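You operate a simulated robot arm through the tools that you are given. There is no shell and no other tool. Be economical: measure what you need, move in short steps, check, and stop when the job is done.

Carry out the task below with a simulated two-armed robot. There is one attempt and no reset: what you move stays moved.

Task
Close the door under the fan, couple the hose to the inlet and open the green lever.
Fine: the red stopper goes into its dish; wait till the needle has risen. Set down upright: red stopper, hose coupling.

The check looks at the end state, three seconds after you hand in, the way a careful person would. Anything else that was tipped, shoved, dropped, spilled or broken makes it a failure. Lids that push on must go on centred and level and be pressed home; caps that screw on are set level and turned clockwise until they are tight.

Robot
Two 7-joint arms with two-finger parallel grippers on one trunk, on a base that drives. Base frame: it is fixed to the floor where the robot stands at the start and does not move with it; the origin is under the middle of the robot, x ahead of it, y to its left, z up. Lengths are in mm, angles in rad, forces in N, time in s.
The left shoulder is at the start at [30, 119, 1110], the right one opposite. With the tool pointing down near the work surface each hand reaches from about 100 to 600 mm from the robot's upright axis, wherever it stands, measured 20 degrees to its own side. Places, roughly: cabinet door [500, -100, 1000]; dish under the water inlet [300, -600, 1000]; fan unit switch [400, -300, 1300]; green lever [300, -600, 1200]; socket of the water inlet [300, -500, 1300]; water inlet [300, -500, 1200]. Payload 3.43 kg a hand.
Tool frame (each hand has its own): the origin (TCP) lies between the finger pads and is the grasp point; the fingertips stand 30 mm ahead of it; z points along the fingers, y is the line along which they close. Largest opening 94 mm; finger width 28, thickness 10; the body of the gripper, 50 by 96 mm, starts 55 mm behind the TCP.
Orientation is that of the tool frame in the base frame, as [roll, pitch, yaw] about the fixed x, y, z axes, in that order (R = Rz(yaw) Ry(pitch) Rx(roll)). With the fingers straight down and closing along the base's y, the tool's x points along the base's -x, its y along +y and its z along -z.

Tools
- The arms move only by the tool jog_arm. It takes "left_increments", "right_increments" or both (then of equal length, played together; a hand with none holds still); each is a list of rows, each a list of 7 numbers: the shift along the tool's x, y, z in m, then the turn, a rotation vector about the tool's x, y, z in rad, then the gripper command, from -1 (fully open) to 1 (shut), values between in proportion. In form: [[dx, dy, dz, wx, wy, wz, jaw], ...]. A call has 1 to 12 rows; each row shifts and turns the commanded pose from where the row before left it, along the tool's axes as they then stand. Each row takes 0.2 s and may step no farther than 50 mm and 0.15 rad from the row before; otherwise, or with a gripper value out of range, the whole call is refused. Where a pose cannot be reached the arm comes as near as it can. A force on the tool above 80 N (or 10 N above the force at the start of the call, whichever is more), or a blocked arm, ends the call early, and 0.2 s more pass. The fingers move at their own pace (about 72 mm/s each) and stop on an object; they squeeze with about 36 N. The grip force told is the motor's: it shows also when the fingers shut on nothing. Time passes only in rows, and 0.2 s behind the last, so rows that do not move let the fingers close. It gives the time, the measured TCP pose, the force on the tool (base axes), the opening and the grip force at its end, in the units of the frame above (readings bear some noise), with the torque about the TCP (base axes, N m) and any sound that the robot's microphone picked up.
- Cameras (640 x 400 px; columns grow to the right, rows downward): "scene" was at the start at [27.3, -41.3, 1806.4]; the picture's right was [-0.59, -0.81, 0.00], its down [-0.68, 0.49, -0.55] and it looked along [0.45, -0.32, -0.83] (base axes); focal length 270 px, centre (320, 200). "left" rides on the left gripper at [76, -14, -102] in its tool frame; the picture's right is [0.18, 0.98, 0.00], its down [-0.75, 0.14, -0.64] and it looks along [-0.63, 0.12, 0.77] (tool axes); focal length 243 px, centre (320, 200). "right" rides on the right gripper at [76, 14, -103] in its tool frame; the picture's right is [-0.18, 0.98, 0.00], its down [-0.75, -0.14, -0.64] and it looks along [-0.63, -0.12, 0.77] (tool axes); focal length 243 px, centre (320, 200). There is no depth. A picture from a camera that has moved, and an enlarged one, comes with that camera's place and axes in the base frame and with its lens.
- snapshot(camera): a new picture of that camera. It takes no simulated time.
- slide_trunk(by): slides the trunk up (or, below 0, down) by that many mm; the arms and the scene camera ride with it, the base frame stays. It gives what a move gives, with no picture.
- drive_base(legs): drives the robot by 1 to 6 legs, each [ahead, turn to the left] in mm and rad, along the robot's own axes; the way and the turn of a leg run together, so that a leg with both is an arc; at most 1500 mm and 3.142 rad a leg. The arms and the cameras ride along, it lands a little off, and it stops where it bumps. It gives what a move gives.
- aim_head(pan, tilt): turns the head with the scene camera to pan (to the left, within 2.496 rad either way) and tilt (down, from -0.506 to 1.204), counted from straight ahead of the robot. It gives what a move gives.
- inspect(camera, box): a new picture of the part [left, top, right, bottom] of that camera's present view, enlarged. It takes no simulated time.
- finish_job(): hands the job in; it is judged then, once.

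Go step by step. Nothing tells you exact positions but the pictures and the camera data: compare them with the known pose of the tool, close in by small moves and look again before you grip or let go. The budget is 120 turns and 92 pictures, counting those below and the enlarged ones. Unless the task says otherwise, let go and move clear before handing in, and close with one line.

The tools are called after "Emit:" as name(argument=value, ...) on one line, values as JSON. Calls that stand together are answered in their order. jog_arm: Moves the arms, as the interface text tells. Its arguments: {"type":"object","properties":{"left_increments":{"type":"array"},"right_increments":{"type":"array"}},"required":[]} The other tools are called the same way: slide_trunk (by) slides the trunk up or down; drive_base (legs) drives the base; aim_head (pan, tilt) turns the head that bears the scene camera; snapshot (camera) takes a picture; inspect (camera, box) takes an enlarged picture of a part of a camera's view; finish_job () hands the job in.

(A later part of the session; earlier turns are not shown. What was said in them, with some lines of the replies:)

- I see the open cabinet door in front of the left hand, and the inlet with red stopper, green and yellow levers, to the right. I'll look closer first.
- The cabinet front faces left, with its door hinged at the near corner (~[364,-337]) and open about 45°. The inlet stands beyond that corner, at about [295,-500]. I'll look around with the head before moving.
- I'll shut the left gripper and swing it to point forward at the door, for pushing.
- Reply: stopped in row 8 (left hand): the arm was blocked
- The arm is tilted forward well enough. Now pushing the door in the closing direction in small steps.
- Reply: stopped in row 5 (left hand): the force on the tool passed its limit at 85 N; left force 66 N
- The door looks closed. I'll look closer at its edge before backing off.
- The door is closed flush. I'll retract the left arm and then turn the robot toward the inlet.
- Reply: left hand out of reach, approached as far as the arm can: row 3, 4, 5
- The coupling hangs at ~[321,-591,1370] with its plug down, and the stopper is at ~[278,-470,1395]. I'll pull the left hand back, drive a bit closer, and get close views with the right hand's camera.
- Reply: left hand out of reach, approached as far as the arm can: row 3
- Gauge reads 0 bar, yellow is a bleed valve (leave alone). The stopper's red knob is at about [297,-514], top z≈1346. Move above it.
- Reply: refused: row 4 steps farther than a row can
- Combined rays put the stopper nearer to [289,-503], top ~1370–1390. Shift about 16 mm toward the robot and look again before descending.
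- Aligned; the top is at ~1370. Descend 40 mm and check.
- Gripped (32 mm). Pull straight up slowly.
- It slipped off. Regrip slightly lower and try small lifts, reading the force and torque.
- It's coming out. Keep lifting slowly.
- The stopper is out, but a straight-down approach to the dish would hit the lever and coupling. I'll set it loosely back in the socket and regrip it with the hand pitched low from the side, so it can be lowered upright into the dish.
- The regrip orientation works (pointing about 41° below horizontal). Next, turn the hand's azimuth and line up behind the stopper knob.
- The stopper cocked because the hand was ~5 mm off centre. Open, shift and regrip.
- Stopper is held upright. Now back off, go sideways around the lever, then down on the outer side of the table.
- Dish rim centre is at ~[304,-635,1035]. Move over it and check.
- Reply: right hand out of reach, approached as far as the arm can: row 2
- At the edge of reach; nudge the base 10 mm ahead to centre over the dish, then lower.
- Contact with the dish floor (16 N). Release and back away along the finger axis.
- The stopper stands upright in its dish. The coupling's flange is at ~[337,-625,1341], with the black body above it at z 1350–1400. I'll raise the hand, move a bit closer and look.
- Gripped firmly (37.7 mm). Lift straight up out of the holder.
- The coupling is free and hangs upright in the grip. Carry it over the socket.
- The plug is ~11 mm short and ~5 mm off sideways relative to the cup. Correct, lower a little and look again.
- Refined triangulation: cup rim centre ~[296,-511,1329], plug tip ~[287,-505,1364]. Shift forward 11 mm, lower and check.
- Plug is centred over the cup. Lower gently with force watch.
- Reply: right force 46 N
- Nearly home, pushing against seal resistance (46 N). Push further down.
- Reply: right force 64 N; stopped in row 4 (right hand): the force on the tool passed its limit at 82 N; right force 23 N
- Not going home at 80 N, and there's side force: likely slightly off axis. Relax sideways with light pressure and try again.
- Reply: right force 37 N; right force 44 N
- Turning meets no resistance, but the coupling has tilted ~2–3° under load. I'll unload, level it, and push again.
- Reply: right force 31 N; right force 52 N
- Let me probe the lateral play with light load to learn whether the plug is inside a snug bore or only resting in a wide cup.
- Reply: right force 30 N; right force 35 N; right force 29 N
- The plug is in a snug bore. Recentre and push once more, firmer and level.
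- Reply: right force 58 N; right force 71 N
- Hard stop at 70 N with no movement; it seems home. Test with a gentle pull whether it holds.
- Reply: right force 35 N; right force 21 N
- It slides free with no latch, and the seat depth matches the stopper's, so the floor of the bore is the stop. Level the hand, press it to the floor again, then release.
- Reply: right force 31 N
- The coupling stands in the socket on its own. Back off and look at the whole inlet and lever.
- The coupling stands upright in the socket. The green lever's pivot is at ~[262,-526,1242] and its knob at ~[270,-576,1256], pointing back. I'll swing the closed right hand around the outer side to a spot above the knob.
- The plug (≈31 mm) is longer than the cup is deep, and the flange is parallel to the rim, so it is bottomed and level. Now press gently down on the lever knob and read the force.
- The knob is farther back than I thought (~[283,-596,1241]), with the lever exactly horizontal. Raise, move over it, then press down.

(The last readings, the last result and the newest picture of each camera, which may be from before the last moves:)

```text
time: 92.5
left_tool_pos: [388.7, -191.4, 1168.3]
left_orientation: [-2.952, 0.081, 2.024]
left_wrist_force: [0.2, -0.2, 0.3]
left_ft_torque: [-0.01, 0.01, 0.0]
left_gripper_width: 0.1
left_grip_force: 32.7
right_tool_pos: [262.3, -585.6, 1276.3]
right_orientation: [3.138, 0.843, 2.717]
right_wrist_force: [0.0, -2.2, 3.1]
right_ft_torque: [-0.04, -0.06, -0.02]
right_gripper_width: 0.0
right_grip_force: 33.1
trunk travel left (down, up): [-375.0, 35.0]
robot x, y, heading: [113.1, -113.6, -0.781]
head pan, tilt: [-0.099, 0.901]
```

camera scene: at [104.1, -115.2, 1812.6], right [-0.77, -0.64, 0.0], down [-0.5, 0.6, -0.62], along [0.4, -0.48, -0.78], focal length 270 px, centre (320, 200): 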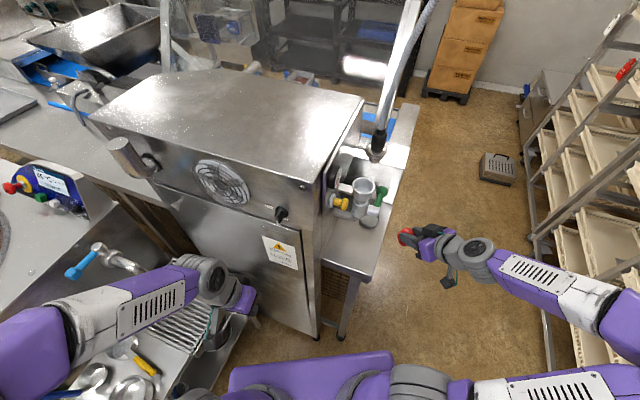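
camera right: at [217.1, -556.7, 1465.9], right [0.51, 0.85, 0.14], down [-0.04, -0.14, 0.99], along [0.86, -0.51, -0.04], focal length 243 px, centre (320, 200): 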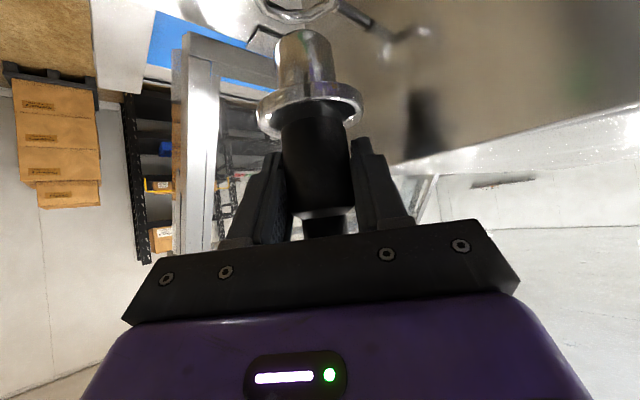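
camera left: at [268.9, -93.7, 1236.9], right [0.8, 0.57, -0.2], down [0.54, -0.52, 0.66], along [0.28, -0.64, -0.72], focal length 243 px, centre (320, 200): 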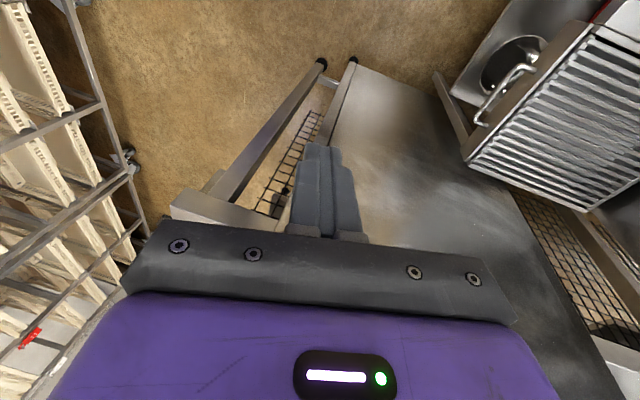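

The lever yields downward with only 3 N. Continue along its arc.

Emit:
jog_arm(right_increments=[[0.0045, 0, 0.004, 0, 0, 0, 1], [0.0045, 0, 0.004, 0, 0, 0, 1], [0.0045, 0, 0.004, 0, 0, 0, 1], [0.0045, 0, 0.004, 0, 0, 0, 1], [0.0045, 0, 0.004, 0, 0, 0, 1]])

Emit:
inspect(camera="right", box=[200, 0, 480, 230])

```text
time: 93.7
left_tool_pos: [388.2, -192.6, 1168.1]
left_orientation: [-2.949, 0.08, 2.023]
left_wrist_force: [0.4, 0.2, -0.3]
left_ft_torque: [0.0, 0.0, 0.0]
left_gripper_width: 0.1
left_grip_force: 33.2
right_tool_pos: [262.5, -585.2, 1247.7]
right_orientation: [3.138, 0.842, 2.716]
right_wrist_force: [1.6, 1.0, 2.8]
right_ft_torque: [0.05, -0.08, 0.03]
right_gripper_width: 0.1
right_grip_force: 32.6
trunk travel left (down, up): [-375.0, 35.0]
robot x, y, heading: [111.0, -110.5, -0.781]
head pan, tilt: [-0.099, 0.901]
```

```text
1.74 times, centred on (340, 115) of right
camera zoom: at [150.6, -519.7, 1257.3], right [0.51, 0.85, 0.14], down [-0.04, -0.14, 0.99], along [0.86, -0.51, -0.04], focal length 422 px, centre (285, 348)
```

zoom: 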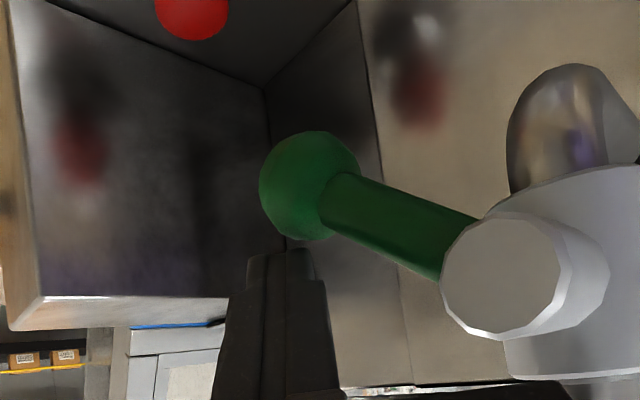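

Emit:
jog_arm(right_increments=[[0.0058, 0.0022, 0.0025, 0, 0, 0, 1], [0.0058, 0.0022, 0.0025, 0, 0, 0, 1], [0.0058, 0.0022, 0.0025, 0, 0, 0, 1], [0.0058, 0.0022, 0.0025, 0, 0, 0, 1], [0.0058, 0.0022, 0.0025, 0, 0, 0, 1], [0.0057, 0.0044, -0.0003, 0, 0, 0, 1], [0.0057, 0.0044, -0.0003, 0, 0, 0, 1]])

Emit:
inspect(camera="right", box=[200, 0, 480, 230])

```text
time: 95.3
left_tool_pos: [388.4, -192.0, 1170.2]
left_orientation: [-2.951, 0.083, 2.022]
left_wrist_force: [0.5, -0.7, -0.2]
left_ft_torque: [-0.01, 0.0, 0.04]
left_gripper_width: 0.0
left_grip_force: 33.5
right_tool_pos: [253.1, -561.1, 1209.0]
right_orientation: [3.138, 0.843, 2.717]
right_wrist_force: [-3.1, -3.2, 2.2]
right_ft_torque: [-0.04, 0.06, 0.03]
right_gripper_width: 0.0
right_grip_force: 32.9
trunk travel left (down, up): [-375.0, 35.0]
robot x, y, heading: [110.5, -113.7, -0.782]
head pan, tilt: [-0.099, 0.901]
```

```text
1.74 times, centred on (340, 115) of right
camera zoom: at [142.3, -494.9, 1219.5], right [0.51, 0.85, 0.14], down [-0.04, -0.14, 0.99], along [0.86, -0.51, -0.04], focal length 422 px, centre (285, 348)
```

zoom: 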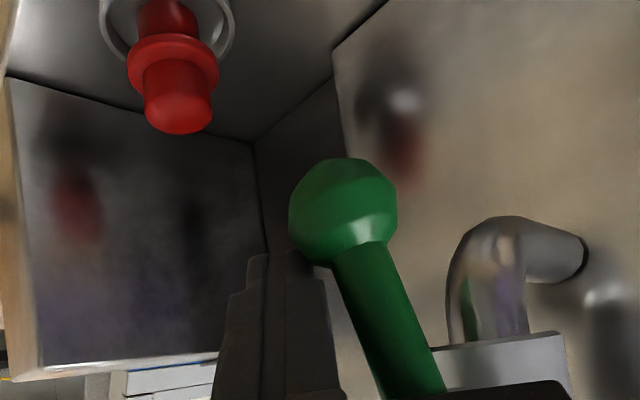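

Emit:
jog_arm(right_increments=[[0.0034, 0.0037, -0.0015, 0, 0, 0, 1], [0.0034, 0.0037, -0.0015, 0, 0, 0, 1], [0.0034, 0.0037, -0.0015, 0, 0, 0, 1], [0.0034, 0.0037, -0.0015, 0, 0, 0, 1]])

Emit:
jog_arm(right_increments=[[0.0022, 0.0037, -0.0025, 0, 0, 0, 1], [0.0022, 0.0037, -0.0025, 0, 0, 0, 1], [0, 0, 0, 0, 0, 0, 1]])

```text
time: 96.3
left_tool_pos: [390.9, -196.4, 1168.5]
left_orientation: [-2.951, 0.079, 2.021]
left_wrist_force: [-0.9, -0.8, 0.7]
left_ft_torque: [-0.03, -0.01, -0.03]
left_gripper_width: 0.0
left_grip_force: 32.8
right_tool_pos: [250.8, -554.2, 1207.1]
right_orientation: [-3.129, 0.859, 2.713]
right_wrist_force: [11.9, -38.3, 15.6]
right_ft_torque: [-0.75, -0.39, -0.37]
right_gripper_width: 0.0
right_grip_force: 32.4
trunk travel left (down, up): [-375.0, 35.0]
robot x, y, heading: [111.1, -110.7, -0.78]
head pan, tilt: [-0.099, 0.901]
```

```text
time: 97.1
left_tool_pos: [392.1, -200.5, 1166.8]
left_orientation: [-2.95, 0.076, 2.023]
left_wrist_force: [-0.9, -0.3, -0.3]
left_ft_torque: [-0.03, 0.01, -0.01]
left_gripper_width: 0.0
left_grip_force: 33.0
right_tool_pos: [249.9, -553.6, 1206.3]
right_orientation: [-3.126, 0.865, 2.709]
right_wrist_force: [23.1, -60.7, 6.1]
right_ft_torque: [-1.29, -0.56, -0.62]
right_gripper_width: 0.0
right_grip_force: 33.0
trunk travel left (down, up): [-375.0, 35.0]
robot x, y, heading: [112.3, -111.7, -0.774]
head pan, tilt: [-0.099, 0.901]
```

The lever is at its end stop. Unload, back off outward, and look at the lever and gauge.

Emit:
jog_arm(right_increments=[[-0.0034, -0.0055, 0.0037, 0, 0, 0, 1], [-0.0045, -0.0074, 0.005, 0, 0, 0, 1], [0.0133, 0, -0.0149, 0, 0, 0, 1], [0.0266, 0, -0.03, 0, 0, 0, 1], [0.0266, 0, -0.03, 0, 0, 0, 1], [0.0266, 0, -0.03, 0, 0, 0, 1]])

Emit:
inspect(camera="scene", box=[320, 120, 420, 230])

```text
time: 98.5
left_tool_pos: [386.1, -190.5, 1170.2]
left_orientation: [-2.951, 0.087, 2.023]
left_wrist_force: [-0.7, 0.7, -0.5]
left_ft_torque: [-0.03, -0.08, 0.03]
left_gripper_width: 0.0
left_grip_force: 33.2
right_tool_pos: [122.1, -539.7, 1224.3]
right_orientation: [3.136, 0.843, 2.718]
right_wrist_force: [-0.9, 0.7, 0.8]
right_ft_torque: [-0.02, -0.01, -0.04]
right_gripper_width: 0.0
right_grip_force: 33.3
right hand out of reach, approached as far as the arm can: row 4, 5, 6
trunk travel left (down, up): [-375.0, 35.0]
robot x, y, heading: [115.5, -110.7, -0.775]
head pan, tilt: [-0.099, 0.901]
```

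```text
3.64 times, centred on (370, 175) of scene
camera zoom: at [135.4, -146.1, 1812.7], right [-0.77, -0.64, 0.0], down [-0.5, 0.6, -0.62], along [0.4, -0.48, -0.78], focal length 983 px, centre (138, 291)
```

zoom: 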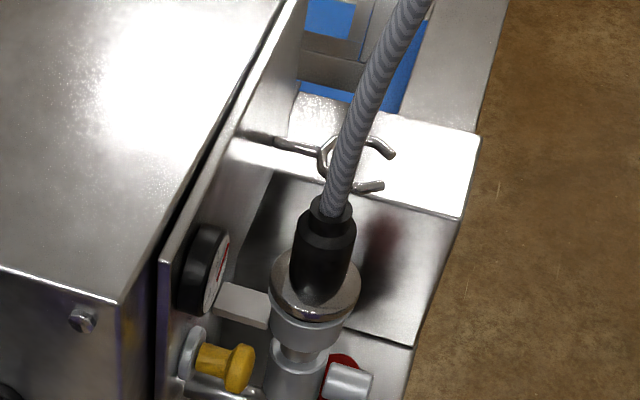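

The lever points down, in line with the pipe. Now raise the hand to view the gauge, letting some time pass.

Emit:
jog_arm(right_increments=[[-0.0336, 0, -0.03, 0, 0, 0, 1], [-0.0336, 0, -0.03, 0, 0, 0, 1], [-0.0149, 0, -0.0133, 0, 0, 0, 1], [0, 0, 0, 0, 0, 0, 1], [0, 0, 0, 0, 0, 0, 1], [0, 0, 0, 0, 0, 0, 1], [0, 0, 0, 0, 0, 0, 1], [0, 0, 0, 0, 0, 0, 1], [0, 0, 0, 0, 0, 0, 1], [0, 0, 0, 0, 0, 0, 1]])

Emit:
inspect(camera="right", box=[320, 50, 540, 230])

```text
time: 100.7
left_tool_pos: [388.8, -192.8, 1169.1]
left_orientation: [-2.949, 0.081, 2.022]
left_wrist_force: [0.1, -0.7, -0.4]
left_ft_torque: [0.02, -0.01, -0.02]
left_gripper_width: 0.0
left_grip_force: 33.4
right_tool_pos: [127.5, -543.2, 1335.4]
right_orientation: [3.139, 0.843, 2.717]
right_wrist_force: [-1.1, 0.5, -1.6]
right_ft_torque: [0.03, 0.0, 0.01]
right_gripper_width: 0.0
right_grip_force: 32.0
trunk travel left (down, up): [-375.0, 35.0]
robot x, y, heading: [113.0, -110.4, -0.782]
head pan, tilt: [-0.099, 0.901]
```

```text
2.22 times, centred on (430, 140) of right
camera zoom: at [14.5, -477.2, 1346.1], right [0.51, 0.85, 0.14], down [-0.04, -0.14, 0.99], along [0.86, -0.51, -0.04], focal length 539 px, centre (76, 333)
```

zoom: 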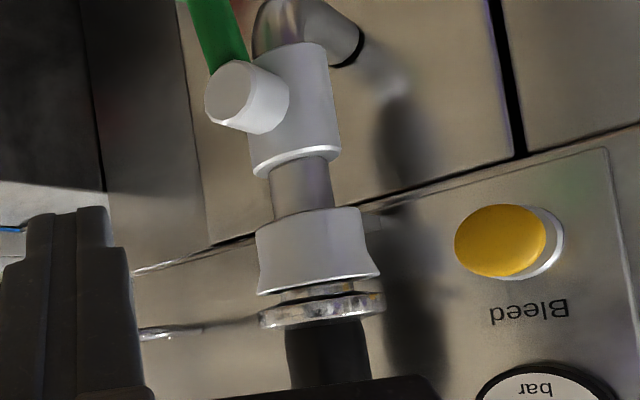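

The gauge is just hidden by the gripper; raise the hand 75 mm more and read it.

Emit:
jog_arm(right_increments=[[-0.028, 0, -0.025, 0, 0, 0, 1], [-0.028, 0, -0.025, 0, 0, 0, 1], [0, 0, 0, 0, 0, 0, 1], [0, 0, 0, 0, 0, 0, 1], [0, 0, 0, 0, 0, 0, 1]])

Emit:
inspect(camera="right", box=[380, 60, 600, 240])

```text
time: 101.9
left_tool_pos: [388.6, -191.9, 1169.9]
left_orientation: [-2.952, 0.082, 2.023]
left_wrist_force: [0.0, 0.4, -0.4]
left_ft_torque: [0.02, 0.03, 0.0]
left_gripper_width: 0.0
left_grip_force: 33.2
right_tool_pos: [126.8, -543.7, 1410.6]
right_orientation: [3.138, 0.842, 2.718]
right_wrist_force: [-0.2, 0.6, -0.9]
right_ft_torque: [0.0, 0.01, 0.01]
right_gripper_width: 0.0
right_grip_force: 32.4
trunk travel left (down, up): [-375.0, 35.0]
robot x, y, heading: [114.5, -113.6, -0.78]
head pan, tilt: [-0.099, 0.901]
```

```text
2.22 times, centred on (490, 150) of right
camera zoom: at [15.7, -478.4, 1420.9], right [0.51, 0.85, 0.14], down [-0.04, -0.14, 0.99], along [0.86, -0.51, -0.04], focal length 539 px, centre (-58, 311)
```

zoom: 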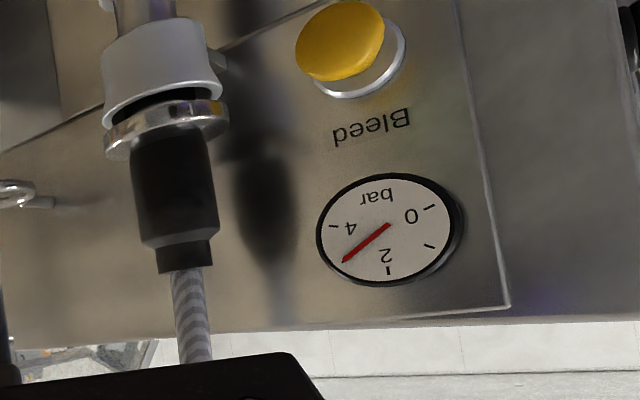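

The needle has risen to about 3 bar. The coupling stands upright, the stopper is in its dish, the door is shut and both hands are clear, so I'm handing in.

Emit:
finish_job()

```text
The job is handed in.
```

The door under the fan is closed and the red stopper stands upright in its dish. The hose coupling sits upright in the inlet socket, bottomed with a gap of about 7 mm under its flange. The green lever is down at its end stop, and the gauge read about 3 bar when I handed in.
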